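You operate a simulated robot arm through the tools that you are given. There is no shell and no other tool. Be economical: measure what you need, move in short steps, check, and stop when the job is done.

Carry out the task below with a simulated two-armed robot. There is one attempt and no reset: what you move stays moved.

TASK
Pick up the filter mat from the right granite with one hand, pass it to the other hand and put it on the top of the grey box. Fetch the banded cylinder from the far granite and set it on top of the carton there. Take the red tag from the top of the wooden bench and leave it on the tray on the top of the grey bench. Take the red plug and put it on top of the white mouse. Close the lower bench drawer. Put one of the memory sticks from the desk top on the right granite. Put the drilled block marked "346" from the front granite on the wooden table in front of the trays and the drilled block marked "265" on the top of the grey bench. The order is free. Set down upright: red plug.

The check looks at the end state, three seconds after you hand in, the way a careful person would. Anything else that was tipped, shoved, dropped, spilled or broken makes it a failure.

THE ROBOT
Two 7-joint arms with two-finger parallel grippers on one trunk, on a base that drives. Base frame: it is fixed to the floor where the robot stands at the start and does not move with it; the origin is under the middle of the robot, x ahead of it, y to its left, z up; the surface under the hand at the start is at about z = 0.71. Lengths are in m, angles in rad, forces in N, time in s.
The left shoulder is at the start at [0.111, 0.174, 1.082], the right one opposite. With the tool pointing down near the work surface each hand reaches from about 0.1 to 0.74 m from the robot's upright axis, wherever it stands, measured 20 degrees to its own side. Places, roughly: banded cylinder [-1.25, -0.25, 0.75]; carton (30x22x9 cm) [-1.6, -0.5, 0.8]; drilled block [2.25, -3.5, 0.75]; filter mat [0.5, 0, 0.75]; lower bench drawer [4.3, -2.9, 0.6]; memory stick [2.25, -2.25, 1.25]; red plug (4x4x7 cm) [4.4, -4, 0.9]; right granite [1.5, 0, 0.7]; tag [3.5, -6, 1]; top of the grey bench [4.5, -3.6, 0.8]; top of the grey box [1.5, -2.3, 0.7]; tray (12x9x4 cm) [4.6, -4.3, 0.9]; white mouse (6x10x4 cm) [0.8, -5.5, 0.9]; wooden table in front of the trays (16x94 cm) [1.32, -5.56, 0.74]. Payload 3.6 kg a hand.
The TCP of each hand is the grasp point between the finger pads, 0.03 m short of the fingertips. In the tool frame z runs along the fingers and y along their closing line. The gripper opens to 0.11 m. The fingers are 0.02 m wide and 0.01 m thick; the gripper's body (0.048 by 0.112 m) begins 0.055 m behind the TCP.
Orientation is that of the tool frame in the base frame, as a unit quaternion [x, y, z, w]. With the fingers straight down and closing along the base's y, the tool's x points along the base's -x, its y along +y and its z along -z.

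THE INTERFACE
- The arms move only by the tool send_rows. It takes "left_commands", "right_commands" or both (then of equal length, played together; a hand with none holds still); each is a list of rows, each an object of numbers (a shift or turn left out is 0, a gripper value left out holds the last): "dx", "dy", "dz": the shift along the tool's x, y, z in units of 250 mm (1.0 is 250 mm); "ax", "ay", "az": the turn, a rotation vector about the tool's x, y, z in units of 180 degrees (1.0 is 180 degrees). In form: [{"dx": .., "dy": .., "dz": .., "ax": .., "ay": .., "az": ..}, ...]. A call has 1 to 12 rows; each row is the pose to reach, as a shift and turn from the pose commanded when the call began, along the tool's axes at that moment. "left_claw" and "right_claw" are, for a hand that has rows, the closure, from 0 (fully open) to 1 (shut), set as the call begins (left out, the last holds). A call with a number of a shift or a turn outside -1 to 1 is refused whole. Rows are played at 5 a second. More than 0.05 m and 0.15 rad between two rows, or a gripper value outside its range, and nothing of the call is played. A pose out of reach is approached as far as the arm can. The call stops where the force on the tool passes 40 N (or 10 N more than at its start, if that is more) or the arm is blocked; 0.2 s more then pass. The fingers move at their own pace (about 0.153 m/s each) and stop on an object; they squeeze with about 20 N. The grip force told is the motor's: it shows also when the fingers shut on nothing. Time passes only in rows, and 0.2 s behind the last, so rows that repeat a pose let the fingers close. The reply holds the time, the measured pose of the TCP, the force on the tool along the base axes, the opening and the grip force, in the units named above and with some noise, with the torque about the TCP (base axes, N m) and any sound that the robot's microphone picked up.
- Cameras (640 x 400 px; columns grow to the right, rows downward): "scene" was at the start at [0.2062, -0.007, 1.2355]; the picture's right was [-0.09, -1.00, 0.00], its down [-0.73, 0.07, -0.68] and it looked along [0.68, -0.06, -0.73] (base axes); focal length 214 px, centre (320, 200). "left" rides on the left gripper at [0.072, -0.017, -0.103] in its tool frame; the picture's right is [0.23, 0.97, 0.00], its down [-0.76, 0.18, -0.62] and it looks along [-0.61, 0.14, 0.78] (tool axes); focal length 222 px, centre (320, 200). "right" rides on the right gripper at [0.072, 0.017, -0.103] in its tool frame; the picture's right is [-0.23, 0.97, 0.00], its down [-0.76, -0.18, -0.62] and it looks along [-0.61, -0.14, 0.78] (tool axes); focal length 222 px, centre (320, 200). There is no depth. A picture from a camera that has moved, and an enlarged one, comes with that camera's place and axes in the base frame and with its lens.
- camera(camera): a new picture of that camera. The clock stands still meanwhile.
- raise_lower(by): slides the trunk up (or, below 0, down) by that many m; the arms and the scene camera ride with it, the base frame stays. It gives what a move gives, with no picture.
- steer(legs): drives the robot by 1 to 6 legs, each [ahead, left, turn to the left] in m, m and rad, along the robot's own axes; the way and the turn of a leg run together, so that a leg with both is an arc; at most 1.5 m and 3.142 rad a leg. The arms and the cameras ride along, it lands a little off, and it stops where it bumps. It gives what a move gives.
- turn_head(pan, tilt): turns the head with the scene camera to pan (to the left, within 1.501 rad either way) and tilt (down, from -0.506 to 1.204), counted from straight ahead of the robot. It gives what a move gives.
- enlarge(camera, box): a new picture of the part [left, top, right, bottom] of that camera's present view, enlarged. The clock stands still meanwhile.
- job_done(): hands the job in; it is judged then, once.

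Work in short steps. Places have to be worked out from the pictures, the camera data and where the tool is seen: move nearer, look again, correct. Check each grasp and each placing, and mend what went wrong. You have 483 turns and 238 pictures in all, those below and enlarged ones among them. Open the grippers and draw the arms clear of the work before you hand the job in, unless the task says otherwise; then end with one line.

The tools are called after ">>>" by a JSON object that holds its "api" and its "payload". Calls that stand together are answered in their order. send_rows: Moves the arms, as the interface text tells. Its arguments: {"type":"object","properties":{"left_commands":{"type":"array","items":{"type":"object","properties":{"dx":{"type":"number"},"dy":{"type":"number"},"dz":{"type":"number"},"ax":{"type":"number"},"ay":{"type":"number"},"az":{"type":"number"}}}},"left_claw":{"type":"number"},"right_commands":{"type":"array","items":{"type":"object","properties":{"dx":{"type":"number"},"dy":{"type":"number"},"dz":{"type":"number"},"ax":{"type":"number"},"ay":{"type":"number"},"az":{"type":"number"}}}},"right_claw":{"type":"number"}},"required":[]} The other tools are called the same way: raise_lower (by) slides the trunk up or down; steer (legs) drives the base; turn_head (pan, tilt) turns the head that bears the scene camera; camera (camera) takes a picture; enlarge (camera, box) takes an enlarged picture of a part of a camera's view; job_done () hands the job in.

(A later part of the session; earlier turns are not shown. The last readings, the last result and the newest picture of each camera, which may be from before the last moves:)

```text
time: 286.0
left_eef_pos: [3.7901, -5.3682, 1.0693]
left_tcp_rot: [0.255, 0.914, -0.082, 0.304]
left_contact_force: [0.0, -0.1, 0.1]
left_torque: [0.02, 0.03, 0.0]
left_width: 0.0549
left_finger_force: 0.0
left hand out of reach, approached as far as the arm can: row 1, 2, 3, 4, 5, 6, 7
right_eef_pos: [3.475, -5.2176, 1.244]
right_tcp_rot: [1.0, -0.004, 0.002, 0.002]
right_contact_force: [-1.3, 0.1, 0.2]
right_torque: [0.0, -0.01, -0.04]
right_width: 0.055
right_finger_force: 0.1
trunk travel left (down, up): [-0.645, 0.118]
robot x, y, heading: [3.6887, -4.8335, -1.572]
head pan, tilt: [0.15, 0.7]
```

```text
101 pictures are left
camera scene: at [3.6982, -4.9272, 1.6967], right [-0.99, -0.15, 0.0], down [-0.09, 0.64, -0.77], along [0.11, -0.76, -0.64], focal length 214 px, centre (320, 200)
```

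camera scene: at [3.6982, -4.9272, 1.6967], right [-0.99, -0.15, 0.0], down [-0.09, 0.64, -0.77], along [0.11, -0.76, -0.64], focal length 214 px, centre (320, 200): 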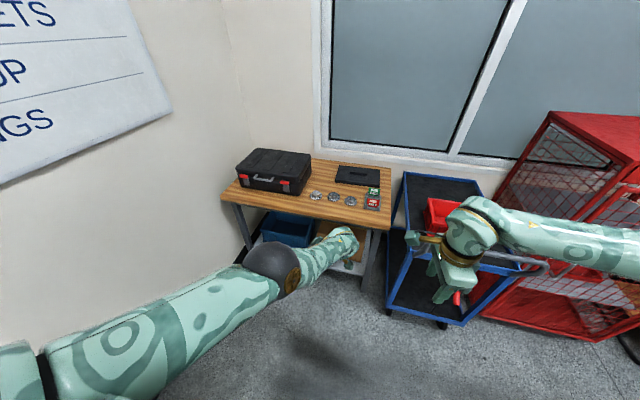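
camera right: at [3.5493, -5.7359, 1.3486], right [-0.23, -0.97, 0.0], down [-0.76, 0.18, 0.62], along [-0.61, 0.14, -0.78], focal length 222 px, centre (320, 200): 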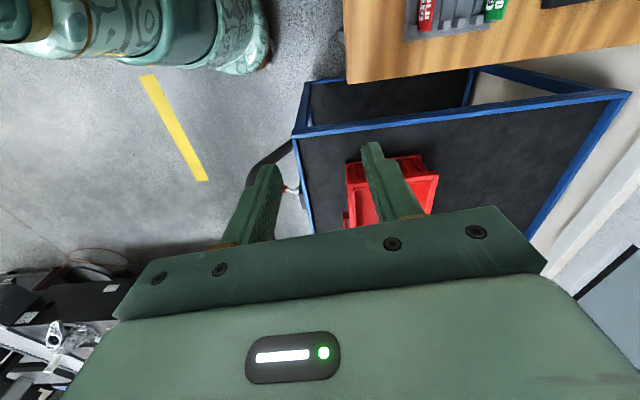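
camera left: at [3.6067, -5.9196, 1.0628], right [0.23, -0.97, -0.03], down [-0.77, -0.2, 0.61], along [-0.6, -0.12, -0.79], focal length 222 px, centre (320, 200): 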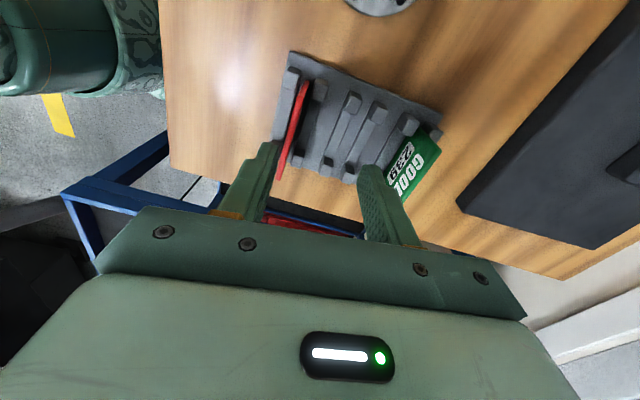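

The left arm appears fully stretched (shoulder–wrist about 0.51 m), so I'll command a purely inward motion toward its shoulder.

>>> {"api": "send_rows", "payload": {"left_commands": [{"dx": -0.04, "dy": 0.107, "dz": -0.07}, {"dx": -0.077, "dy": 0.215, "dz": -0.14}, {"dx": -0.115, "dy": 0.322, "dz": -0.208}, {"dx": -0.153, "dy": 0.43, "dz": -0.277}, {"dx": -0.19, "dy": 0.537, "dz": -0.347}, {"dx": -0.23, "dy": 0.644, "dz": -0.416}, {"dx": -0.23, "dy": 0.644, "dz": -0.416}, {"dx": -0.23, "dy": 0.644, "dz": -0.416}]}}

```text
time: 287.8
left_eef_pos: [3.7892, -5.3854, 1.0952]
left_tcp_rot: [0.256, 0.915, -0.082, 0.302]
left_contact_force: [-0.1, -0.4, -0.7]
left_torque: [0.01, 0.02, -0.01]
left_width: 0.0549
left_finger_force: 0.0
left hand out of reach, approached as far as the arm can: row 1, 2, 3, 4, 5, 6, 7, 8
right_eef_pos: [3.4747, -5.2194, 1.2433]
right_tcp_rot: [1.0, -0.004, 0.0, 0.003]
right_contact_force: [-0.5, 0.3, 0.6]
right_torque: [0.01, 0.03, -0.03]
right_width: 0.0551
right_finger_force: 0.1
trunk travel left (down, up): [-0.645, 0.118]
robot x, y, heading: [3.691, -4.829, -1.573]
head pan, tilt: [0.15, 0.7]
```

It may be hyper-extended past straight. I'll command outward first to straighten, then inward.

>>> {"api": "send_rows", "payload": {"left_commands": [{"dx": 0.04, "dy": -0.107, "dz": 0.07}, {"dx": 0.077, "dy": -0.215, "dz": 0.14}, {"dx": 0.115, "dy": -0.322, "dz": 0.208}, {"dx": 0.077, "dy": -0.215, "dz": 0.14}, {"dx": 0.04, "dy": -0.107, "dz": 0.07}, {"dx": 0, "dy": 0, "dz": 0}, {"dx": -0.04, "dy": 0.107, "dz": -0.07}, {"dx": -0.077, "dy": 0.215, "dz": -0.14}, {"dx": -0.115, "dy": 0.322, "dz": -0.208}, {"dx": -0.153, "dy": 0.43, "dz": -0.277}, {"dx": -0.19, "dy": 0.537, "dz": -0.347}]}}

```text
time: 289.6
left_eef_pos: [3.8256, -5.4322, 1.2544]
left_tcp_rot: [0.207, 0.899, -0.181, 0.339]
left_contact_force: [0.2, -0.9, -0.2]
left_torque: [-0.01, -0.04, -0.02]
left_width: 0.0553
left_finger_force: 0.0
left hand out of reach, approached as far as the arm can: row 1, 2, 3, 4, 5
right_eef_pos: [3.4751, -5.2176, 1.2445]
right_tcp_rot: [1.0, -0.004, 0.001, 0.003]
right_contact_force: [0.1, 0.0, 0.1]
right_torque: [0.01, 0.0, 0.0]
right_width: 0.0551
right_finger_force: 0.0
trunk travel left (down, up): [-0.645, 0.118]
robot x, y, heading: [3.6871, -4.8338, -1.575]
head pan, tilt: [0.15, 0.7]
stopped in row 8 (left hand): the arm was blocked; the commanded pose is now the measured one
```

>>> {"api": "camera", "payload": {"camera": "scene"}}

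```text
100 pictures are left
camera scene: at [3.7004, -4.9281, 1.6966], right [-0.99, -0.15, 0.0], down [-0.09, 0.64, -0.76], along [0.11, -0.76, -0.64], focal length 214 px, centre (320, 200)
```

scene: 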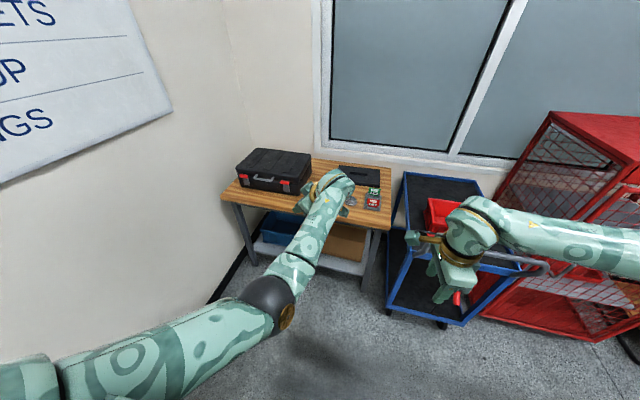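

It escaped, and the elbow now bends properly. I'll pull the hand in and restore its natural orientation.

>>> {"api": "send_rows", "payload": {"left_commands": [{"dx": 0.04, "dy": 0.137, "dz": -0.073}, {"dx": 0.08, "dy": 0.273, "dz": -0.147}, {"dx": 0.12, "dy": 0.41, "dz": -0.22}]}}

>>> {"api": "send_rows", "payload": {"left_commands": [{"ax": 0.0083, "ay": 0.0228, "az": 0.0334}, {"ax": 0.0165, "ay": 0.0456, "az": 0.0669}, {"ax": 0.0248, "ay": 0.0685, "az": 0.1003}, {"ax": 0.033, "ay": 0.0913, "az": 0.1337}, {"ax": 0.0413, "ay": 0.1141, "az": 0.1672}, {"ax": 0.0496, "ay": 0.1369, "az": 0.2006}, {"ax": 0.0578, "ay": 0.1597, "az": 0.2341}, {"ax": 0.0661, "ay": 0.1825, "az": 0.2675}, {"ax": 0.0744, "ay": 0.2054, "az": 0.3009}, {"ax": 0.0826, "ay": 0.2282, "az": 0.3344}, {"ax": 0.0909, "ay": 0.251, "az": 0.3678}]}}

>>> {"api": "camera", "payload": {"camera": "scene"}}

```text
time: 290.1
left_eef_pos: [3.8402, -5.4221, 1.381]
left_tcp_rot: [0.159, 0.873, -0.277, 0.369]
left_contact_force: [-0.7, 0.3, -0.3]
left_torque: [0.05, -0.01, 0.01]
left_width: 0.055
left_finger_force: 0.1
right_eef_pos: [3.4745, -5.2185, 1.2443]
right_tcp_rot: [1.0, -0.004, 0.001, 0.004]
right_contact_force: [-0.3, -0.3, 0.3]
right_torque: [0.0, -0.02, -0.02]
right_width: 0.0549
right_finger_force: 0.0
trunk travel left (down, up): [-0.645, 0.118]
robot x, y, heading: [3.6882, -4.8309, -1.571]
head pan, tilt: [0.15, 0.7]
stopped in row 2 (left hand): the arm was blocked; the commanded pose is now the measured one
```

```text
time: 292.5
left_eef_pos: [3.8352, -5.423, 1.3786]
left_tcp_rot: [0.734, 0.67, -0.071, 0.084]
left_contact_force: [0.3, -0.1, -0.3]
left_torque: [0.04, -0.02, -0.02]
left_width: 0.0547
left_finger_force: 0.1
right_eef_pos: [3.4754, -5.2182, 1.2436]
right_tcp_rot: [1.0, -0.005, 0.0, 0.002]
right_contact_force: [1.2, -0.6, 0.2]
right_torque: [-0.01, 0.02, 0.0]
right_width: 0.0554
right_finger_force: 0.1
trunk travel left (down, up): [-0.645, 0.118]
robot x, y, heading: [3.6915, -4.8325, -1.571]
head pan, tilt: [0.15, 0.7]
```

```text
99 pictures are left
camera scene: at [3.7008, -4.929, 1.6966], right [-0.99, -0.15, 0.0], down [-0.09, 0.64, -0.76], along [0.11, -0.76, -0.64], focal length 214 px, centre (320, 200)
```

scene: 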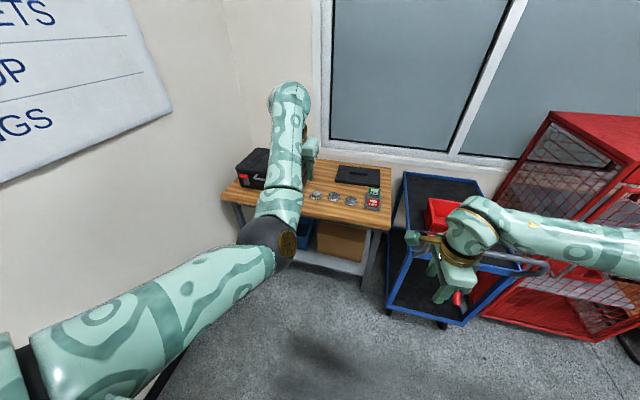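

>>> {"api": "send_rows", "payload": {"left_commands": [{"dx": 0.13, "dy": -0.012, "dz": 0.05, "ay": 0.014}, {"dx": 0.26, "dy": -0.025, "dz": 0.1, "ay": 0.028}, {"dx": 0.4, "dy": -0.038, "dz": 0.155, "ay": 0.042}, {"dx": 0.53, "dy": -0.05, "dz": 0.21, "ay": 0.056}, {"dx": 0.67, "dy": -0.064, "dz": 0.26, "ay": 0.07}]}}

>>> {"api": "camera", "payload": {"camera": "scene"}}

```text
time: 293.9
left_eef_pos: [3.8576, -5.341, 1.29]
left_tcp_rot: [0.726, 0.684, -0.025, 0.065]
left_contact_force: [-0.9, 0.2, 1.0]
left_torque: [0.01, 0.0, -0.03]
left_width: 0.0548
left_finger_force: 0.1
left hand out of reach, approached as far as the arm can: row 2, 3, 4, 5
right_eef_pos: [3.4739, -5.2186, 1.2448]
right_tcp_rot: [1.0, -0.005, 0.001, 0.003]
right_contact_force: [0.7, 0.2, 0.5]
right_torque: [0.01, -0.01, -0.01]
right_width: 0.0548
right_finger_force: 0.0
trunk travel left (down, up): [-0.645, 0.118]
robot x, y, heading: [3.6909, -4.8319, -1.57]
head pan, tilt: [0.15, 0.7]
stopped in row 5 (left hand): the arm was blocked; the commanded pose is now the measured one
```

```text
98 pictures are left
camera scene: at [3.7006, -4.9289, 1.6966], right [-0.99, -0.15, 0.0], down [-0.09, 0.64, -0.76], along [0.11, -0.76, -0.64], focal length 214 px, centre (320, 200)
```

scene: 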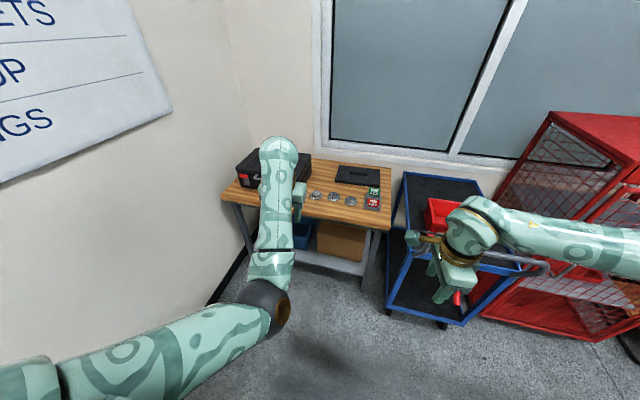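

I'll try swinging the left arm up and outward to restore a better elbow pose.

>>> {"api": "send_rows", "payload": {"left_commands": [{"dy": 0.1, "dz": -0.1}, {"dy": 0.2, "dz": -0.2}, {"dy": 0.3, "dz": -0.3}, {"dy": 0.42, "dz": -0.4}, {"dy": 0.55, "dz": -0.5}, {"dy": 0.68, "dz": -0.55}, {"dy": 0.8, "dz": -0.6}]}}

>>> {"api": "camera", "payload": {"camera": "scene"}}

```text
time: 295.5
left_eef_pos: [4.0481, -5.335, 1.4477]
left_tcp_rot: [0.728, 0.683, -0.027, 0.06]
left_contact_force: [0.1, -0.2, -0.2]
left_torque: [0.01, 0.06, -0.01]
left_width: 0.055
left_finger_force: 0.1
left hand out of reach, approached as far as the arm can: row 1, 2, 3, 4, 5
right_eef_pos: [3.478, -5.218, 1.2447]
right_tcp_rot: [1.0, -0.004, 0.0, 0.003]
right_contact_force: [0.5, 0.3, 0.1]
right_torque: [-0.04, -0.03, -0.01]
right_width: 0.055
right_finger_force: 0.1
trunk travel left (down, up): [-0.645, 0.118]
robot x, y, heading: [3.6892, -4.8343, -1.579]
head pan, tilt: [0.15, 0.7]
```

```text
97 pictures are left
camera scene: at [3.7024, -4.9291, 1.6966], right [-0.99, -0.15, 0.0], down [-0.1, 0.64, -0.76], along [0.11, -0.76, -0.64], focal length 214 px, centre (320, 200)
```

scene: 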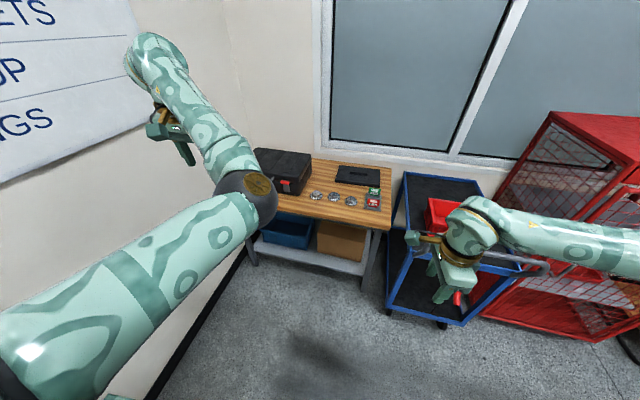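

The left arm is parked high and out of the way, so I'll use the right hand. I'll drive back in and lower the trunk so the reach is comfortable.

>>> {"api": "steer", "payload": {"legs": [[0.53, 0, 0]]}}

>>> {"api": "raise_lower", "payload": {"by": -0.22}}

>>> {"api": "camera", "payload": {"camera": "right"}}

>>> {"api": "camera", "payload": {"camera": "scene"}}

```text
time: 298.6
left_eef_pos: [4.0455, -5.8626, 1.4481]
left_tcp_rot: [0.728, 0.683, -0.027, 0.061]
left_contact_force: [0.0, -0.9, 0.0]
left_torque: [0.01, -0.01, -0.05]
left_width: 0.0548
left_finger_force: 0.0
right_eef_pos: [3.4728, -5.7454, 1.2438]
right_tcp_rot: [1.0, -0.006, 0.0, 0.003]
right_contact_force: [-0.4, 0.1, -0.3]
right_torque: [0.01, -0.01, 0.02]
right_width: 0.0548
right_finger_force: 0.2
trunk travel left (down, up): [-0.645, 0.118]
robot x, y, heading: [3.6878, -5.3587, -1.575]
head pan, tilt: [0.15, 0.7]
```

```text
time: 300.9
left_eef_pos: [4.0445, -5.8611, 1.2283]
left_tcp_rot: [0.727, 0.683, -0.027, 0.06]
left_contact_force: [0.1, 0.3, -0.3]
left_torque: [0.02, 0.01, -0.01]
left_width: 0.055
left_finger_force: 0.1
right_eef_pos: [3.4736, -5.7456, 1.0242]
right_tcp_rot: [1.0, -0.004, 0.0, 0.002]
right_contact_force: [0.8, -0.6, 0.1]
right_torque: [0.03, 0.0, 0.01]
right_width: 0.055
right_finger_force: 0.0
trunk travel left (down, up): [-0.425, 0.338]
robot x, y, heading: [3.6883, -5.3611, -1.576]
head pan, tilt: [0.15, 0.7]
```

```text
96 pictures are left
camera right: at [3.5454, -5.7624, 1.1291], right [-0.24, -0.97, 0.01], down [-0.76, 0.19, 0.62], along [-0.6, 0.14, -0.78], focal length 222 px, centre (320, 200)
```

right: 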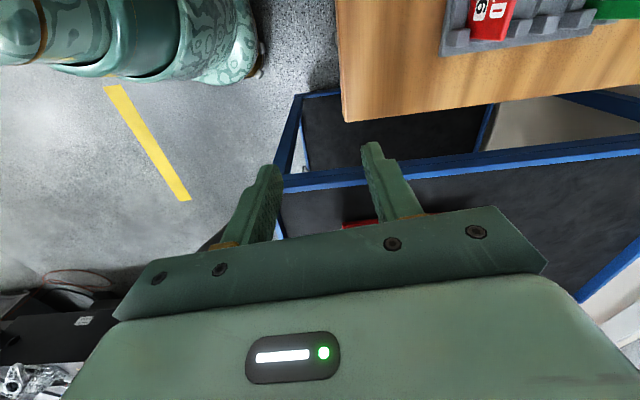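

```text
95 pictures are left
camera scene: at [3.6991, -5.4812, 1.4758], right [-0.99, -0.15, 0.0], down [-0.09, 0.64, -0.76], along [0.11, -0.76, -0.64], focal length 214 px, centre (320, 200)
```

scene: 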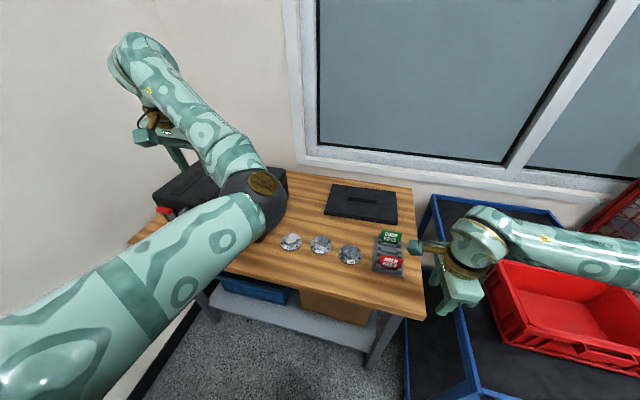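

>>> {"api": "send_rows", "payload": {"right_commands": [{"dx": 0.072, "dy": 0.163}, {"dx": 0.145, "dy": 0.327}, {"dx": 0.217, "dy": 0.49}, {"dx": 0.29, "dy": 0.654}]}}

>>> {"api": "camera", "payload": {"camera": "right"}}

>>> {"api": "enlarge", "payload": {"camera": "scene", "box": [330, 180, 470, 300]}}

```text
time: 301.9
left_eef_pos: [4.047, -5.8624, 1.2265]
left_tcp_rot: [0.727, 0.683, -0.026, 0.059]
left_contact_force: [0.5, -0.8, 0.3]
left_torque: [-0.01, -0.02, 0.01]
left_width: 0.0552
left_finger_force: 0.2
right_eef_pos: [3.5431, -5.9126, 1.0256]
right_tcp_rot: [1.0, -0.004, 0.0, 0.003]
right_contact_force: [0.0, 0.4, 0.2]
right_torque: [0.03, 0.02, -0.03]
right_width: 0.0551
right_finger_force: 0.1
trunk travel left (down, up): [-0.425, 0.338]
robot x, y, heading: [3.6854, -5.3613, -1.576]
head pan, tilt: [0.15, 0.7]
```

```text
94 pictures are left
camera right: at [3.6149, -5.9295, 1.1295], right [-0.24, -0.97, 0.0], down [-0.76, 0.19, 0.62], along [-0.61, 0.14, -0.78], focal length 222 px, centre (320, 200)
```

right: 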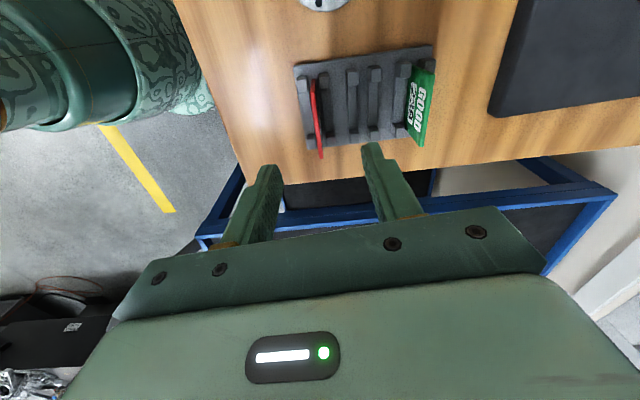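

```text
3.33 times, centred on (400, 240) of scene
camera zoom: at [3.7007, -5.4827, 1.4755], right [-0.99, -0.15, 0.0], down [-0.09, 0.64, -0.76], along [0.11, -0.76, -0.65], focal length 715 px, centre (53, 67)
```

zoom: 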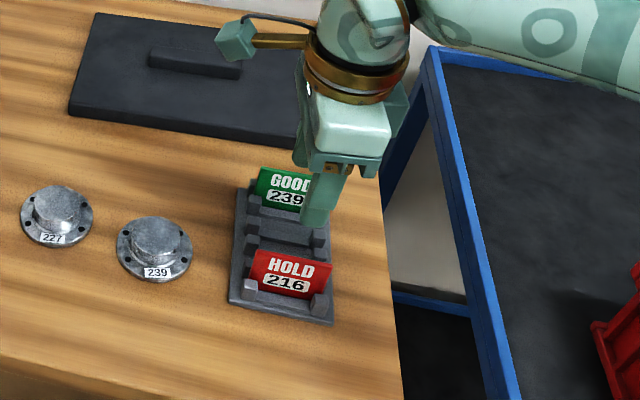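

Aligned with the card at (3.547, -5.912). I'll descend to TCP z≈0.93.

>>> {"api": "send_rows", "payload": {"right_commands": [{"dz": 0.1}, {"dz": 0.2}, {"dz": 0.3}, {"dz": 0.385}]}}

>>> {"api": "camera", "payload": {"camera": "right"}}

>>> {"api": "enlarge", "payload": {"camera": "scene", "box": [340, 200, 460, 300]}}

```text
time: 302.9
left_eef_pos: [4.0455, -5.863, 1.228]
left_tcp_rot: [0.728, 0.682, -0.026, 0.06]
left_contact_force: [0.4, 0.1, -0.5]
left_torque: [0.03, -0.03, 0.01]
left_width: 0.0548
left_finger_force: 0.1
right_eef_pos: [3.547, -5.9138, 0.9291]
right_tcp_rot: [1.0, -0.004, 0.0, 0.002]
right_contact_force: [0.3, -0.4, 0.3]
right_torque: [0.01, 0.01, -0.02]
right_width: 0.0551
right_finger_force: 0.1
trunk travel left (down, up): [-0.425, 0.338]
robot x, y, heading: [3.6875, -5.3622, -1.58]
head pan, tilt: [0.15, 0.7]
```

```text
92 pictures are left
camera right: at [3.6185, -5.93, 1.0339], right [-0.24, -0.97, 0.01], down [-0.76, 0.19, 0.62], along [-0.61, 0.14, -0.78], focal length 222 px, centre (320, 200)
```

right: 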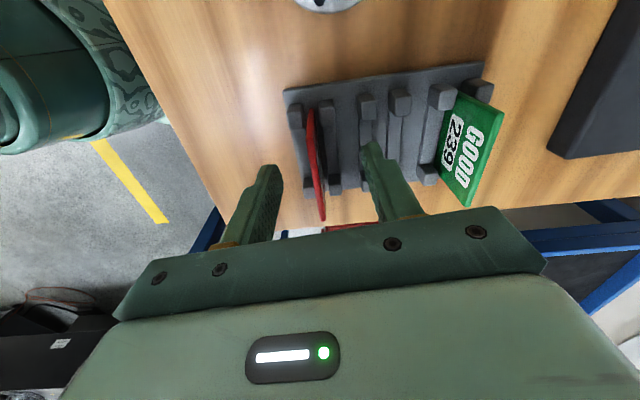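

```text
4.00 times, centred on (400, 250) of scene
camera zoom: at [3.6994, -5.4819, 1.4756], right [-0.99, -0.15, 0.0], down [-0.09, 0.64, -0.76], along [0.11, -0.76, -0.64], focal length 858 px, centre (0, 0)
```

zoom: 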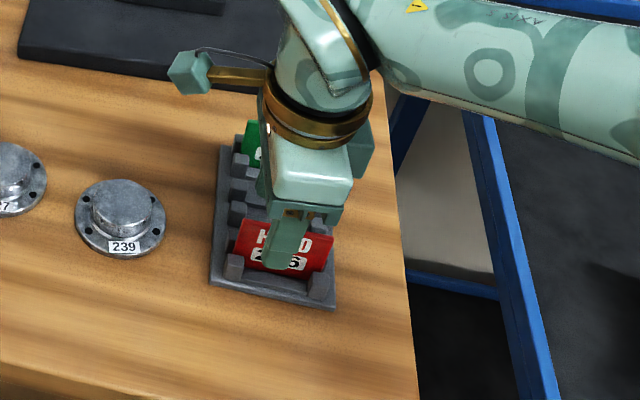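

The card is between the fingers, so I'll close and lift.

>>> {"api": "send_rows", "payload": {"right_commands": [{"dz": 0}, {"dz": 0}, {"dz": 0}], "right_claw": 1}}

>>> {"api": "send_rows", "payload": {"right_commands": [{"dz": -0.06}, {"dz": -0.12}, {"dz": -0.2}, {"dz": -0.3}, {"dz": -0.42}]}}

>>> {"api": "camera", "payload": {"camera": "right"}}

>>> {"api": "enlarge", "payload": {"camera": "scene", "box": [330, 180, 470, 300]}}

```text
time: 303.7
left_eef_pos: [4.0456, -5.8624, 1.229]
left_tcp_rot: [0.727, 0.683, -0.026, 0.061]
left_contact_force: [0.3, 0.1, 0.1]
left_torque: [0.02, 0.02, -0.04]
left_width: 0.055
left_finger_force: 0.1
right_eef_pos: [3.546, -5.9116, 0.9298]
right_tcp_rot: [1.0, -0.006, 0.0, 0.003]
right_contact_force: [-0.3, 4.4, -0.1]
right_torque: [0.32, -0.03, -0.24]
right_width: 0.0043
right_finger_force: 19.4
trunk travel left (down, up): [-0.425, 0.338]
robot x, y, heading: [3.6883, -5.3576, -1.573]
head pan, tilt: [0.15, 0.7]
```

```text
time: 304.9
left_eef_pos: [4.0451, -5.8614, 1.2276]
left_tcp_rot: [0.727, 0.683, -0.026, 0.061]
left_contact_force: [-0.1, -0.4, 0.4]
left_torque: [-0.02, -0.02, 0.02]
left_width: 0.0548
left_finger_force: 0.1
right_eef_pos: [3.543, -5.9089, 1.0348]
right_tcp_rot: [1.0, -0.005, 0.0, 0.002]
right_contact_force: [0.1, -0.1, 0.0]
right_torque: [0.01, 0.01, 0.0]
right_width: 0.0038
right_finger_force: 20.5
trunk travel left (down, up): [-0.425, 0.338]
robot x, y, heading: [3.6875, -5.3586, -1.574]
head pan, tilt: [0.15, 0.7]
```

```text
90 pictures are left
camera right: at [3.6149, -5.9261, 1.1392], right [-0.24, -0.97, 0.0], down [-0.76, 0.19, 0.62], along [-0.6, 0.14, -0.78], focal length 222 px, centre (320, 200)
```

right: 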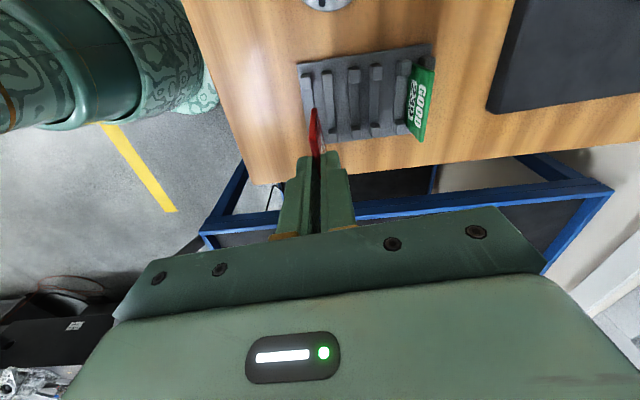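

```text
3.33 times, centred on (400, 240) of scene
camera zoom: at [3.6992, -5.4811, 1.4757], right [-0.99, -0.15, 0.0], down [-0.09, 0.64, -0.76], along [0.11, -0.76, -0.64], focal length 715 px, centre (53, 67)
```

zoom: 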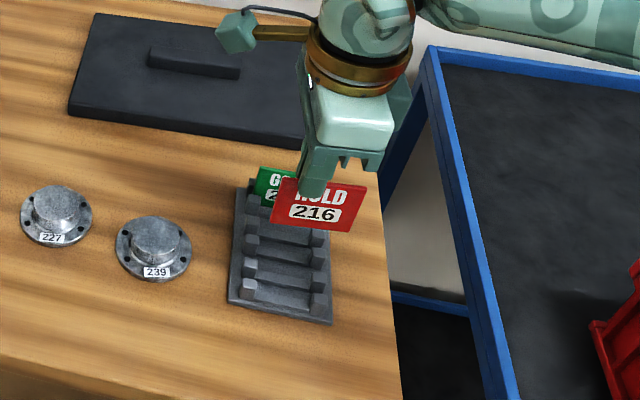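

The tag is held. The tray is best reached from the south end of the grey bench, so I'll raise, back off, turn north, and look.

>>> {"api": "raise_lower", "payload": {"by": 0.25}}

>>> {"api": "steer", "payload": {"legs": [[-0.42, 0, 0], [0, 0.05, 3.14]]}}

>>> {"api": "turn_head", "payload": {"pan": -0.5, "tilt": 0.6}}

>>> {"api": "camera", "payload": {"camera": "scene"}}

```text
time: 307.5
left_eef_pos: [4.0453, -5.8624, 1.4776]
left_tcp_rot: [0.728, 0.682, -0.026, 0.06]
left_contact_force: [-0.1, 0.4, -0.1]
left_torque: [-0.01, -0.03, 0.0]
left_width: 0.0551
left_finger_force: 0.1
right_eef_pos: [3.5446, -5.9102, 1.2826]
right_tcp_rot: [1.0, -0.005, 0.001, 0.003]
right_contact_force: [0.2, -0.5, -1.0]
right_torque: [0.01, 0.01, -0.01]
right_width: 0.0037
right_finger_force: 19.9
trunk travel left (down, up): [-0.675, 0.088]
robot x, y, heading: [3.6904, -5.3616, -1.571]
head pan, tilt: [0.15, 0.7]
```

```text
time: 317.5
left_eef_pos: [3.3079, -4.4249, 1.4779]
left_tcp_rot: [-0.7, 0.711, 0.061, 0.024]
left_contact_force: [-0.4, 0.2, 0.7]
left_torque: [0.0, 0.01, 0.02]
left_width: 0.055
left_finger_force: 0.0
right_eef_pos: [3.8054, -4.3551, 1.2838]
right_tcp_rot: [-0.018, 1.0, 0.002, -0.001]
right_contact_force: [0.2, 0.5, -0.8]
right_torque: [-0.01, 0.02, 0.0]
right_width: 0.0037
right_finger_force: 20.2
trunk travel left (down, up): [-0.675, 0.088]
robot x, y, heading: [3.6908, -4.9134, 1.61]
head pan, tilt: [0.15, 0.7]
```

```text
time: 318.5
left_eef_pos: [3.3068, -4.4258, 1.4772]
left_tcp_rot: [-0.7, 0.711, 0.061, 0.025]
left_contact_force: [0.4, -0.2, 0.0]
left_torque: [0.01, -0.02, -0.01]
left_width: 0.0551
left_finger_force: 0.2
right_eef_pos: [3.8041, -4.356, 1.2834]
right_tcp_rot: [-0.017, 1.0, 0.003, 0.0]
right_contact_force: [0.2, -0.4, -0.3]
right_torque: [0.0, -0.03, 0.03]
right_width: 0.0038
right_finger_force: 20.1
trunk travel left (down, up): [-0.675, 0.088]
robot x, y, heading: [3.6883, -4.9113, 1.618]
head pan, tilt: [-0.499, 0.6]
```

```text
88 pictures are left
camera scene: at [3.7265, -4.8201, 1.7352], right [0.9, -0.44, 0.0], down [-0.25, -0.51, -0.82], along [0.36, 0.74, -0.57], focal length 214 px, centre (320, 200)
```

scene: 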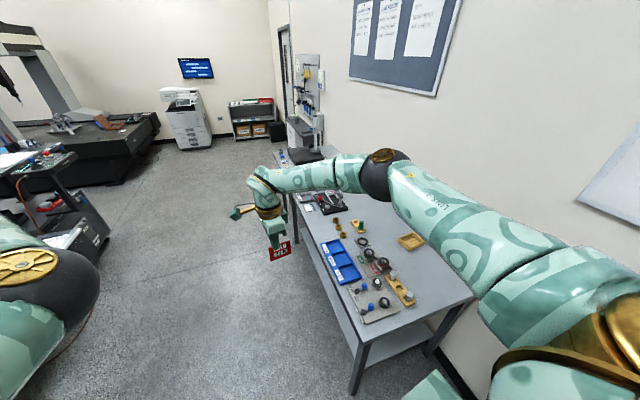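

I'll approach the tray from the front instead, with the hand pitched forward so the card lies nearly flat. First I'll drive in front of the tray.

>>> {"api": "steer", "payload": {"legs": [[0, 0, -1.618], [-0.15, 0, 0], [0, 0.79, 0]]}}

>>> {"api": "turn_head", "payload": {"pan": -0.2, "tilt": 0.65}}

>>> {"api": "send_rows", "payload": {"right_commands": [{"ax": -0.045}, {"ax": -0.09}, {"ax": -0.135}, {"ax": -0.18}, {"ax": -0.225}, {"ax": -0.27}, {"ax": -0.315}, {"ax": -0.34}]}}

>>> {"api": "camera", "payload": {"camera": "scene"}}

```text
time: 327.6
left_eef_pos: [4.0622, -3.781, 1.4777]
left_tcp_rot: [0.039, 0.997, 0.024, 0.062]
left_contact_force: [0.1, 0.2, -0.4]
left_torque: [0.0, 0.01, -0.01]
left_width: 0.0552
left_finger_force: 0.0
right_eef_pos: [4.102, -4.2832, 1.2833]
right_tcp_rot: [0.716, 0.698, 0.002, 0.001]
right_contact_force: [0.4, -0.7, -0.9]
right_torque: [0.02, 0.0, 0.0]
right_width: 0.0036
right_finger_force: 19.7
trunk travel left (down, up): [-0.675, 0.088]
robot x, y, heading: [3.557, -4.1351, -0.017]
head pan, tilt: [-0.499, 0.6]
```

```text
time: 328.4
left_eef_pos: [4.0629, -3.7802, 1.4783]
left_tcp_rot: [0.038, 0.997, 0.023, 0.061]
left_contact_force: [-0.5, -0.5, 0.0]
left_torque: [0.0, -0.01, 0.0]
left_width: 0.055
left_finger_force: 0.1
right_eef_pos: [4.1033, -4.2816, 1.284]
right_tcp_rot: [0.716, 0.698, 0.003, 0.003]
right_contact_force: [0.3, 0.5, -0.2]
right_torque: [0.02, -0.01, 0.0]
right_width: 0.0036
right_finger_force: 20.0
trunk travel left (down, up): [-0.675, 0.088]
robot x, y, heading: [3.557, -4.1312, -0.022]
head pan, tilt: [-0.201, 0.649]
```

```text
time: 330.2
left_eef_pos: [4.0638, -3.7802, 1.4777]
left_tcp_rot: [0.038, 0.997, 0.024, 0.061]
left_contact_force: [-0.6, -0.3, -0.8]
left_torque: [-0.02, 0.02, -0.01]
left_width: 0.0553
left_finger_force: 0.1
right_eef_pos: [4.1191, -4.2426, 1.3137]
right_tcp_rot: [0.639, 0.606, 0.313, 0.355]
right_contact_force: [-0.2, 0.7, 0.6]
right_torque: [-0.04, 0.02, -0.04]
right_width: 0.004
right_finger_force: 20.0
right hand out of reach, approached as far as the arm can: row 6, 7, 8
trunk travel left (down, up): [-0.675, 0.088]
robot x, y, heading: [3.5549, -4.1303, -0.017]
head pan, tilt: [-0.201, 0.649]
```

```text
87 pictures are left
camera scene: at [3.651, -4.1495, 1.731], right [-0.22, -0.98, 0.0], down [-0.59, 0.13, -0.8], along [0.78, -0.17, -0.6], focal length 214 px, centre (320, 200)
```

scene: 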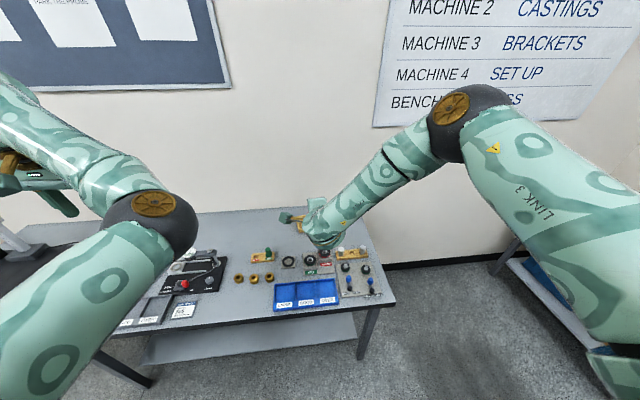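

The right hand is pitched about 57° forward as wanted. Before lowering the trunk I must swing the left arm out to the side so its elbow stays off the bench.

>>> {"api": "send_rows", "payload": {"left_commands": [{"dx": 0.08, "dy": 0.12, "az": -0.03}, {"dx": 0.16, "dy": 0.24, "az": -0.06}, {"dx": 0.26, "dy": 0.36, "az": -0.09}, {"dx": 0.36, "dy": 0.48, "az": -0.12}, {"dx": 0.48, "dy": 0.58, "az": -0.15}, {"dx": 0.6, "dy": 0.68, "az": -0.18}, {"dx": 0.74, "dy": 0.76, "az": -0.21}, {"dx": 0.88, "dy": 0.84, "az": -0.24}]}}

>>> {"api": "turn_head", "payload": {"pan": 0.5, "tilt": 0.6}}

>>> {"api": "camera", "payload": {"camera": "scene"}}

```text
time: 332.1
left_eef_pos: [3.858, -3.5493, 1.4598]
left_tcp_rot: [-0.331, 0.941, -0.002, 0.066]
left_contact_force: [0.0, 0.8, -0.1]
left_torque: [-0.02, -0.03, 0.0]
left_width: 0.0548
left_finger_force: 0.1
right_eef_pos: [4.1185, -4.24, 1.3129]
right_tcp_rot: [0.639, 0.607, 0.314, 0.353]
right_contact_force: [0.0, -0.4, 0.0]
right_torque: [0.02, -0.01, 0.0]
right_width: 0.0039
right_finger_force: 20.1
trunk travel left (down, up): [-0.675, 0.088]
robot x, y, heading: [3.5532, -4.1301, -0.016]
head pan, tilt: [-0.201, 0.649]
```

```text
time: 333.1
left_eef_pos: [3.8596, -3.5513, 1.4607]
left_tcp_rot: [-0.329, 0.942, -0.001, 0.066]
left_contact_force: [0.0, -0.2, 0.1]
left_torque: [0.02, -0.01, 0.02]
left_width: 0.0549
left_finger_force: 0.1
right_eef_pos: [4.1198, -4.2427, 1.3125]
right_tcp_rot: [0.64, 0.605, 0.315, 0.353]
right_contact_force: [-0.4, 0.6, -1.0]
right_torque: [0.03, 0.01, 0.03]
right_width: 0.0035
right_finger_force: 20.0
trunk travel left (down, up): [-0.675, 0.088]
robot x, y, heading: [3.5541, -4.1289, -0.012]
head pan, tilt: [0.499, 0.6]
```

```text
86 pictures are left
camera scene: at [3.6443, -4.0905, 1.7353], right [0.46, -0.89, 0.0], down [-0.5, -0.26, -0.82], along [0.73, 0.38, -0.57], focal length 214 px, centre (320, 200)
```

scene: 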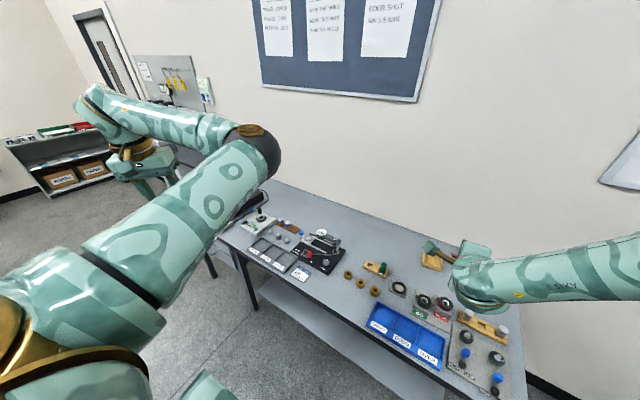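

>>> {"api": "send_rows", "payload": {"left_commands": [{"dx": 0.09, "dy": 0.12, "az": -0.03}, {"dx": 0.18, "dy": 0.24, "az": -0.06}, {"dx": 0.28, "dy": 0.36, "az": -0.09}, {"dx": 0.38, "dy": 0.48, "az": -0.12}, {"dx": 0.47, "dy": 0.6, "az": -0.15}, {"dx": 0.56, "dy": 0.72, "az": -0.18}, {"dx": 0.66, "dy": 0.84, "az": -0.2}, {"dx": 0.76, "dy": 0.96, "az": -0.2}]}}

>>> {"api": "camera", "payload": {"camera": "scene"}}

```text
time: 334.9
left_eef_pos: [3.5566, -3.4856, 1.426]
left_tcp_rot: [-0.606, 0.793, -0.022, 0.062]
left_contact_force: [-0.2, -0.2, 0.5]
left_torque: [0.02, -0.03, -0.01]
left_width: 0.0552
left_finger_force: 0.0
right_eef_pos: [4.1171, -4.2404, 1.3132]
right_tcp_rot: [0.64, 0.606, 0.314, 0.353]
right_contact_force: [-0.6, 0.7, -0.2]
right_torque: [-0.04, 0.01, 0.01]
right_width: 0.0036
right_finger_force: 20.2
trunk travel left (down, up): [-0.675, 0.088]
robot x, y, heading: [3.5563, -4.1277, -0.015]
head pan, tilt: [0.499, 0.6]
```

```text
85 pictures are left
camera scene: at [3.6421, -4.0891, 1.7353], right [0.46, -0.89, 0.0], down [-0.5, -0.26, -0.83], along [0.73, 0.38, -0.56], focal length 214 px, centre (320, 200)
```

scene: 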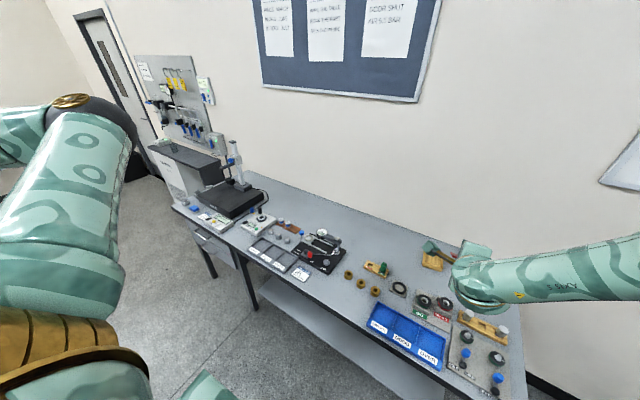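

The left arm is now safely out to the side. I'll drive to the bench, lower partly, and extend the right hand toward the tray.

>>> {"api": "steer", "payload": {"legs": [[0.27, 0, 0]]}}

>>> {"api": "raise_lower", "payload": {"by": -0.3}}

>>> {"api": "turn_head", "payload": {"pan": -0.25, "tilt": 0.7}}

>>> {"api": "camera", "payload": {"camera": "scene"}}

```text
time: 336.8
left_eef_pos: [3.8327, -3.4928, 1.4271]
left_tcp_rot: [-0.604, 0.794, -0.022, 0.061]
left_contact_force: [0.1, 0.0, -0.1]
left_torque: [-0.01, -0.01, 0.01]
left_width: 0.0549
left_finger_force: 0.1
right_eef_pos: [4.3911, -4.2489, 1.3142]
right_tcp_rot: [0.641, 0.605, 0.313, 0.355]
right_contact_force: [0.4, -0.4, -0.6]
right_torque: [0.01, 0.02, 0.0]
right_width: 0.0036
right_finger_force: 20.3
trunk travel left (down, up): [-0.675, 0.088]
robot x, y, heading: [3.831, -4.1393, -0.02]
head pan, tilt: [0.499, 0.6]
```

```text
time: 339.8
left_eef_pos: [3.8349, -3.4931, 1.1278]
left_tcp_rot: [-0.605, 0.794, -0.021, 0.063]
left_contact_force: [-0.1, -0.3, 0.8]
left_torque: [-0.01, 0.04, 0.02]
left_width: 0.0549
left_finger_force: 0.1
right_eef_pos: [4.3974, -4.2488, 0.9848]
right_tcp_rot: [0.651, 0.614, 0.294, 0.336]
right_contact_force: [0.4, 0.2, -0.2]
right_torque: [0.0, 0.01, -0.02]
right_width: 0.0035
right_finger_force: 19.8
trunk travel left (down, up): [-0.375, 0.388]
robot x, y, heading: [3.8261, -4.1374, -0.02]
head pan, tilt: [0.499, 0.6]
```

```text
time: 340.9
left_eef_pos: [3.8336, -3.4931, 1.1274]
left_tcp_rot: [-0.604, 0.794, -0.022, 0.062]
left_contact_force: [0.0, 0.2, 0.4]
left_torque: [-0.01, 0.0, 0.01]
left_width: 0.055
left_finger_force: 0.1
right_eef_pos: [4.3971, -4.2474, 0.9836]
right_tcp_rot: [0.651, 0.614, 0.293, 0.336]
right_contact_force: [-0.1, 0.2, -0.5]
right_torque: [0.02, 0.01, 0.0]
right_width: 0.004
right_finger_force: 20.1
trunk travel left (down, up): [-0.375, 0.388]
robot x, y, heading: [3.8269, -4.1389, -0.024]
head pan, tilt: [-0.25, 0.7]
```

```text
84 pictures are left
camera scene: at [3.9612, -4.1603, 1.4252], right [-0.27, -0.96, 0.0], down [-0.62, 0.17, -0.76], along [0.74, -0.2, -0.64], focal length 214 px, centre (320, 200)
```

scene: 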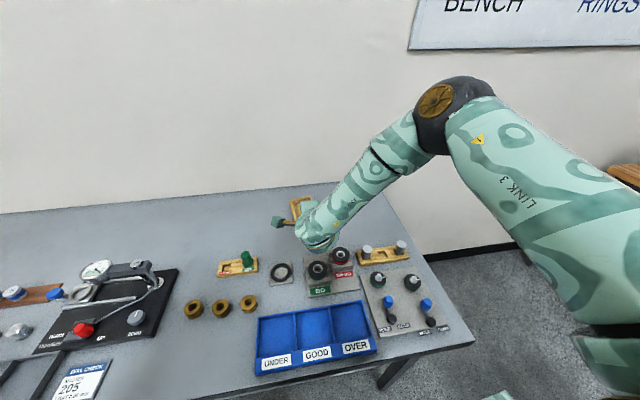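

>>> {"api": "send_rows", "payload": {"right_commands": [{"dy": 0.1, "dz": 0.135}, {"dy": 0.203, "dz": 0.269}, {"dy": 0.305, "dz": 0.404}, {"dx": -0.006, "dy": 0.406, "dz": 0.538}]}}

>>> {"api": "camera", "payload": {"camera": "right"}}

>>> {"api": "enlarge", "payload": {"camera": "scene", "box": [230, 150, 390, 280]}}

```text
time: 341.9
left_eef_pos: [3.8347, -3.4922, 1.127]
left_tcp_rot: [-0.605, 0.794, -0.02, 0.062]
left_contact_force: [0.1, -0.4, -0.1]
left_torque: [-0.02, 0.01, 0.0]
left_width: 0.0551
left_finger_force: 0.1
right_eef_pos: [4.565, -4.2603, 0.9853]
right_tcp_rot: [0.651, 0.615, 0.293, 0.335]
right_contact_force: [0.3, 0.7, 0.2]
right_torque: [0.02, -0.01, 0.03]
right_width: 0.0037
right_finger_force: 20.2
trunk travel left (down, up): [-0.375, 0.388]
robot x, y, heading: [3.8286, -4.1391, -0.021]
head pan, tilt: [-0.25, 0.7]
```

```text
83 pictures are left
camera right: at [4.4982, -4.1802, 1.0609], right [0.57, -0.25, 0.78], down [-0.66, -0.71, 0.26], along [0.49, -0.66, -0.57], focal length 222 px, centre (320, 200)
```

right: 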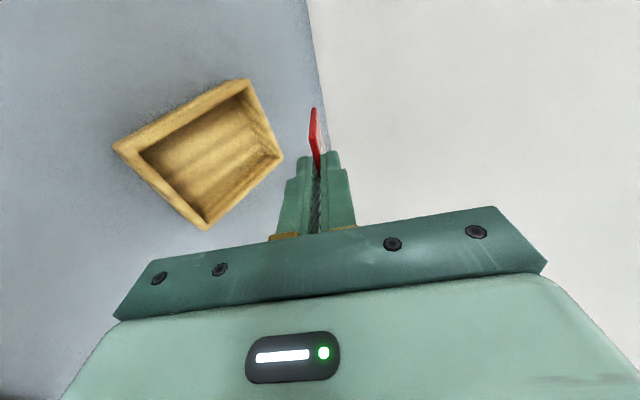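

```text
3.08 times, centred on (310, 215) of scene
camera zoom: at [3.962, -4.1596, 1.4251], right [-0.27, -0.96, 0.0], down [-0.62, 0.17, -0.76], along [0.74, -0.21, -0.64], focal length 660 px, centre (351, 154)
```

zoom: 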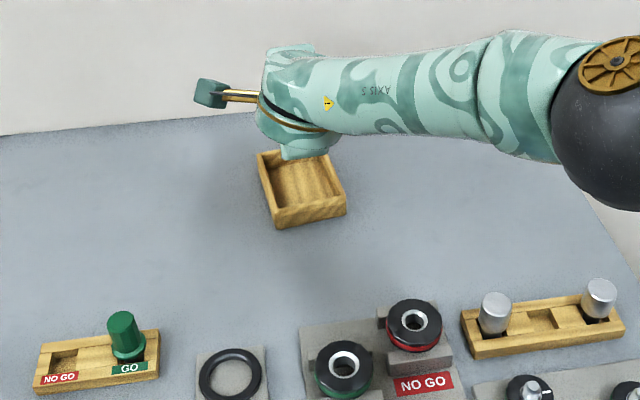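

The card is over the tray centre at about (4.58, -4.27). I'll lower with the trunk and check.

>>> {"api": "raise_lower", "payload": {"by": -0.09}}

>>> {"api": "camera", "payload": {"camera": "right"}}

>>> {"api": "enlarge", "payload": {"camera": "scene", "box": [250, 150, 370, 260]}}

```text
time: 343.2
left_eef_pos: [3.8334, -3.4916, 1.0368]
left_tcp_rot: [-0.604, 0.794, -0.022, 0.062]
left_contact_force: [0.4, -0.3, 0.6]
left_torque: [0.03, 0.04, -0.01]
left_width: 0.0551
left_finger_force: 0.1
right_eef_pos: [4.5667, -4.2617, 0.8956]
right_tcp_rot: [0.65, 0.614, 0.294, 0.337]
right_contact_force: [0.5, -0.7, 1.9]
right_torque: [0.02, -0.15, -0.03]
right_width: 0.0058
right_finger_force: 19.7
trunk travel left (down, up): [-0.285, 0.478]
robot x, y, heading: [3.8216, -4.1391, -0.023]
head pan, tilt: [-0.25, 0.7]
```

```text
81 pictures are left
camera right: at [4.4982, -4.1824, 0.9696], right [0.57, -0.25, 0.79], down [-0.66, -0.71, 0.26], along [0.49, -0.66, -0.56], focal length 222 px, centre (320, 200)
```

right: 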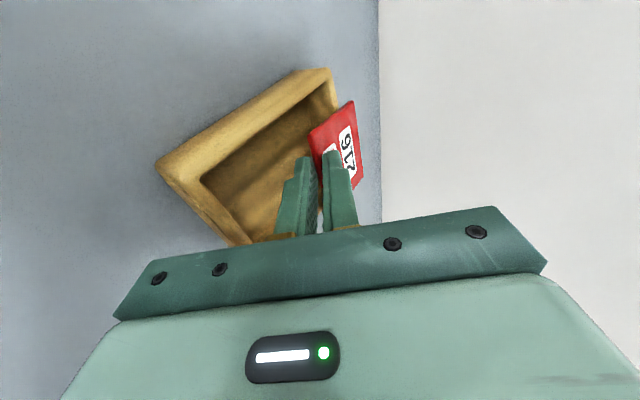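

```text
3.64 times, centred on (310, 205) of scene
camera zoom: at [3.9943, -4.1611, 1.3339], right [-0.27, -0.96, 0.0], down [-0.62, 0.17, -0.76], along [0.74, -0.2, -0.64], focal length 780 px, centre (356, 182)
```

zoom: 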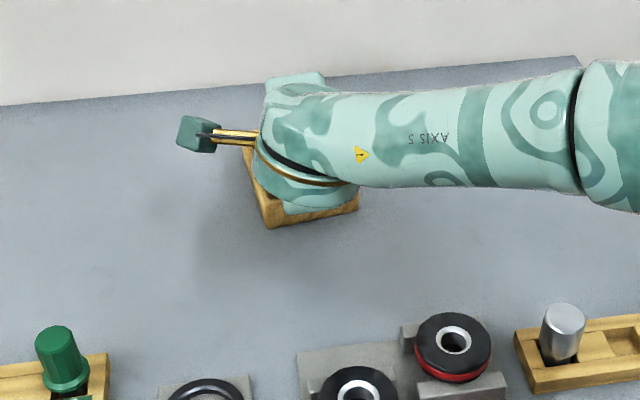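

The card touched the far rim and turned slightly in the grip. I'll raise a little, pull back about 4 cm, and re-check.

>>> {"api": "send_rows", "payload": {"right_commands": [{"dy": 0.048, "dz": -0.036}, {"dy": -0.005, "dz": -0.11}, {"dy": -0.06, "dz": -0.179}]}}

>>> {"api": "camera", "payload": {"camera": "right"}}

```text
time: 344.0
left_eef_pos: [3.8344, -3.4928, 1.0364]
left_tcp_rot: [-0.604, 0.794, -0.021, 0.062]
left_contact_force: [-0.1, -0.2, 0.5]
left_torque: [-0.03, 0.01, 0.01]
left_width: 0.0552
left_finger_force: 0.1
right_eef_pos: [4.5221, -4.2598, 0.9106]
right_tcp_rot: [0.651, 0.614, 0.293, 0.336]
right_contact_force: [-0.3, 0.3, 1.5]
right_torque: [-0.07, -0.07, -0.01]
right_width: 0.0037
right_finger_force: 20.0
trunk travel left (down, up): [-0.285, 0.478]
robot x, y, heading: [3.83, -4.1356, -0.023]
head pan, tilt: [-0.25, 0.7]
```

```text
79 pictures are left
camera right: at [4.4551, -4.1796, 0.9842], right [0.57, -0.25, 0.79], down [-0.66, -0.71, 0.26], along [0.49, -0.66, -0.56], focal length 222 px, centre (320, 200)
```

right: 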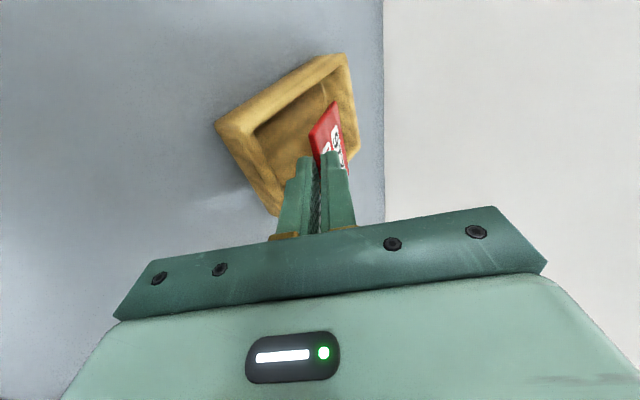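

The tray centre is at (4.578, -4.269). I'll nudge forward 1.5 cm and lower 2.5 cm so the card goes inside, then look.

>>> {"api": "send_rows", "payload": {"right_commands": [{"dy": 0.036, "dz": 0.048}, {"dy": 0.0, "dz": 0.075}, {"dy": -0.04, "dz": 0.105}]}}

>>> {"api": "camera", "payload": {"camera": "right"}}

```text
time: 344.8
left_eef_pos: [3.8332, -3.4917, 1.0369]
left_tcp_rot: [-0.605, 0.794, -0.021, 0.063]
left_contact_force: [0.1, -0.3, -0.1]
left_torque: [-0.02, 0.0, 0.01]
left_width: 0.0547
left_finger_force: 0.1
right_eef_pos: [4.5357, -4.2598, 0.8859]
right_tcp_rot: [0.651, 0.614, 0.294, 0.336]
right_contact_force: [-1.5, 0.1, 0.2]
right_torque: [-0.03, -0.03, 0.0]
right_width: 0.0
right_finger_force: 20.0
trunk travel left (down, up): [-0.285, 0.478]
robot x, y, heading: [3.8277, -4.1393, -0.021]
head pan, tilt: [-0.25, 0.7]
```

```text
78 pictures are left
camera right: at [4.4684, -4.1802, 0.9609], right [0.57, -0.25, 0.78], down [-0.66, -0.71, 0.26], along [0.49, -0.66, -0.56], focal length 222 px, centre (320, 200)
```

right: 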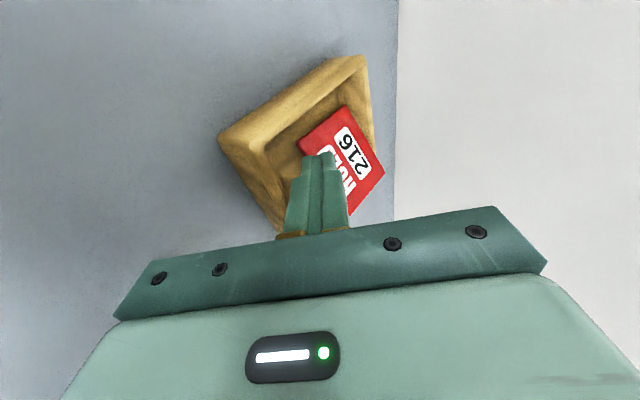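

The card has slipped free and lies in the tray. I'll lift straight up and inspect.

>>> {"api": "raise_lower", "payload": {"by": 0.12}}

>>> {"api": "send_rows", "payload": {"right_commands": [{"dy": -0.1, "dz": -0.135}, {"dy": -0.2, "dz": -0.27}, {"dy": -0.3, "dz": -0.4}]}}

>>> {"api": "enlarge", "payload": {"camera": "scene", "box": [250, 150, 370, 260]}}

>>> {"api": "camera", "payload": {"camera": "right"}}

```text
time: 346.3
left_eef_pos: [3.8344, -3.4918, 1.1552]
left_tcp_rot: [-0.605, 0.794, -0.021, 0.063]
left_contact_force: [0.3, 0.3, -0.1]
left_torque: [0.03, 0.0, 0.0]
left_width: 0.0549
left_finger_force: 0.1
right_eef_pos: [4.5351, -4.2609, 1.0049]
right_tcp_rot: [0.651, 0.614, 0.293, 0.337]
right_contact_force: [-0.3, -0.4, 0.9]
right_torque: [-0.01, 0.01, 0.0]
right_width: 0.0
right_finger_force: 19.9
trunk travel left (down, up): [-0.405, 0.358]
robot x, y, heading: [3.8302, -4.1327, -0.026]
head pan, tilt: [-0.25, 0.7]
```

```text
time: 347.1
left_eef_pos: [3.8331, -3.4917, 1.1567]
left_tcp_rot: [-0.605, 0.794, -0.021, 0.062]
left_contact_force: [-0.9, 0.5, 1.0]
left_torque: [-0.01, 0.01, -0.01]
left_width: 0.0549
left_finger_force: 0.1
right_eef_pos: [4.4102, -4.2528, 1.0086]
right_tcp_rot: [0.651, 0.614, 0.294, 0.337]
right_contact_force: [-0.5, -0.2, 0.4]
right_torque: [0.0, -0.03, 0.02]
right_width: 0.0
right_finger_force: 20.3
trunk travel left (down, up): [-0.405, 0.358]
robot x, y, heading: [3.8334, -4.1356, -0.022]
head pan, tilt: [-0.25, 0.7]
```

```text
3.64 times, centred on (310, 205) of scene
camera zoom: at [3.9514, -4.1592, 1.4556], right [-0.27, -0.96, 0.0], down [-0.62, 0.17, -0.77], along [0.74, -0.21, -0.64], focal length 780 px, centre (356, 182)
```

zoom: 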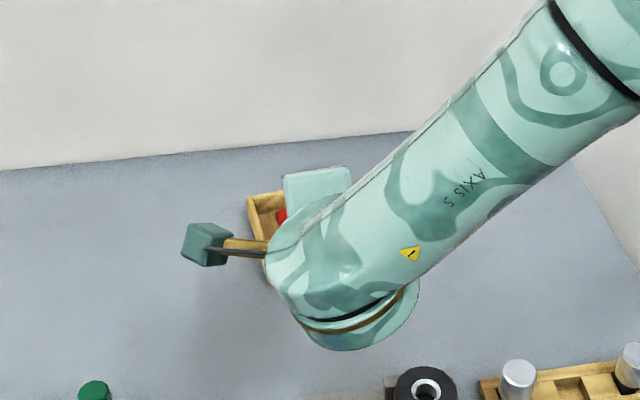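

```text
76 pictures are left
camera right: at [4.3426, -4.1722, 1.083], right [0.57, -0.24, 0.79], down [-0.66, -0.71, 0.26], along [0.49, -0.66, -0.56], focal length 222 px, centre (320, 200)
```

right: 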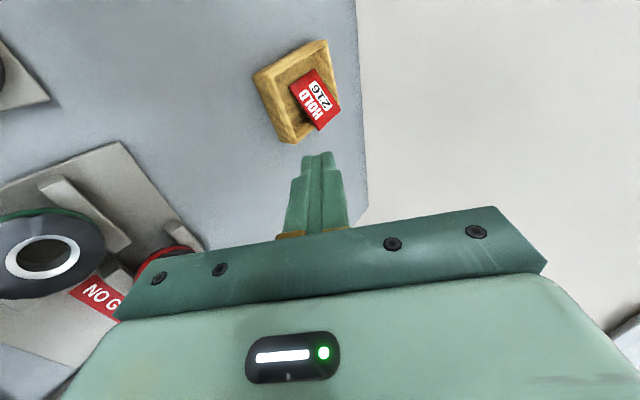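

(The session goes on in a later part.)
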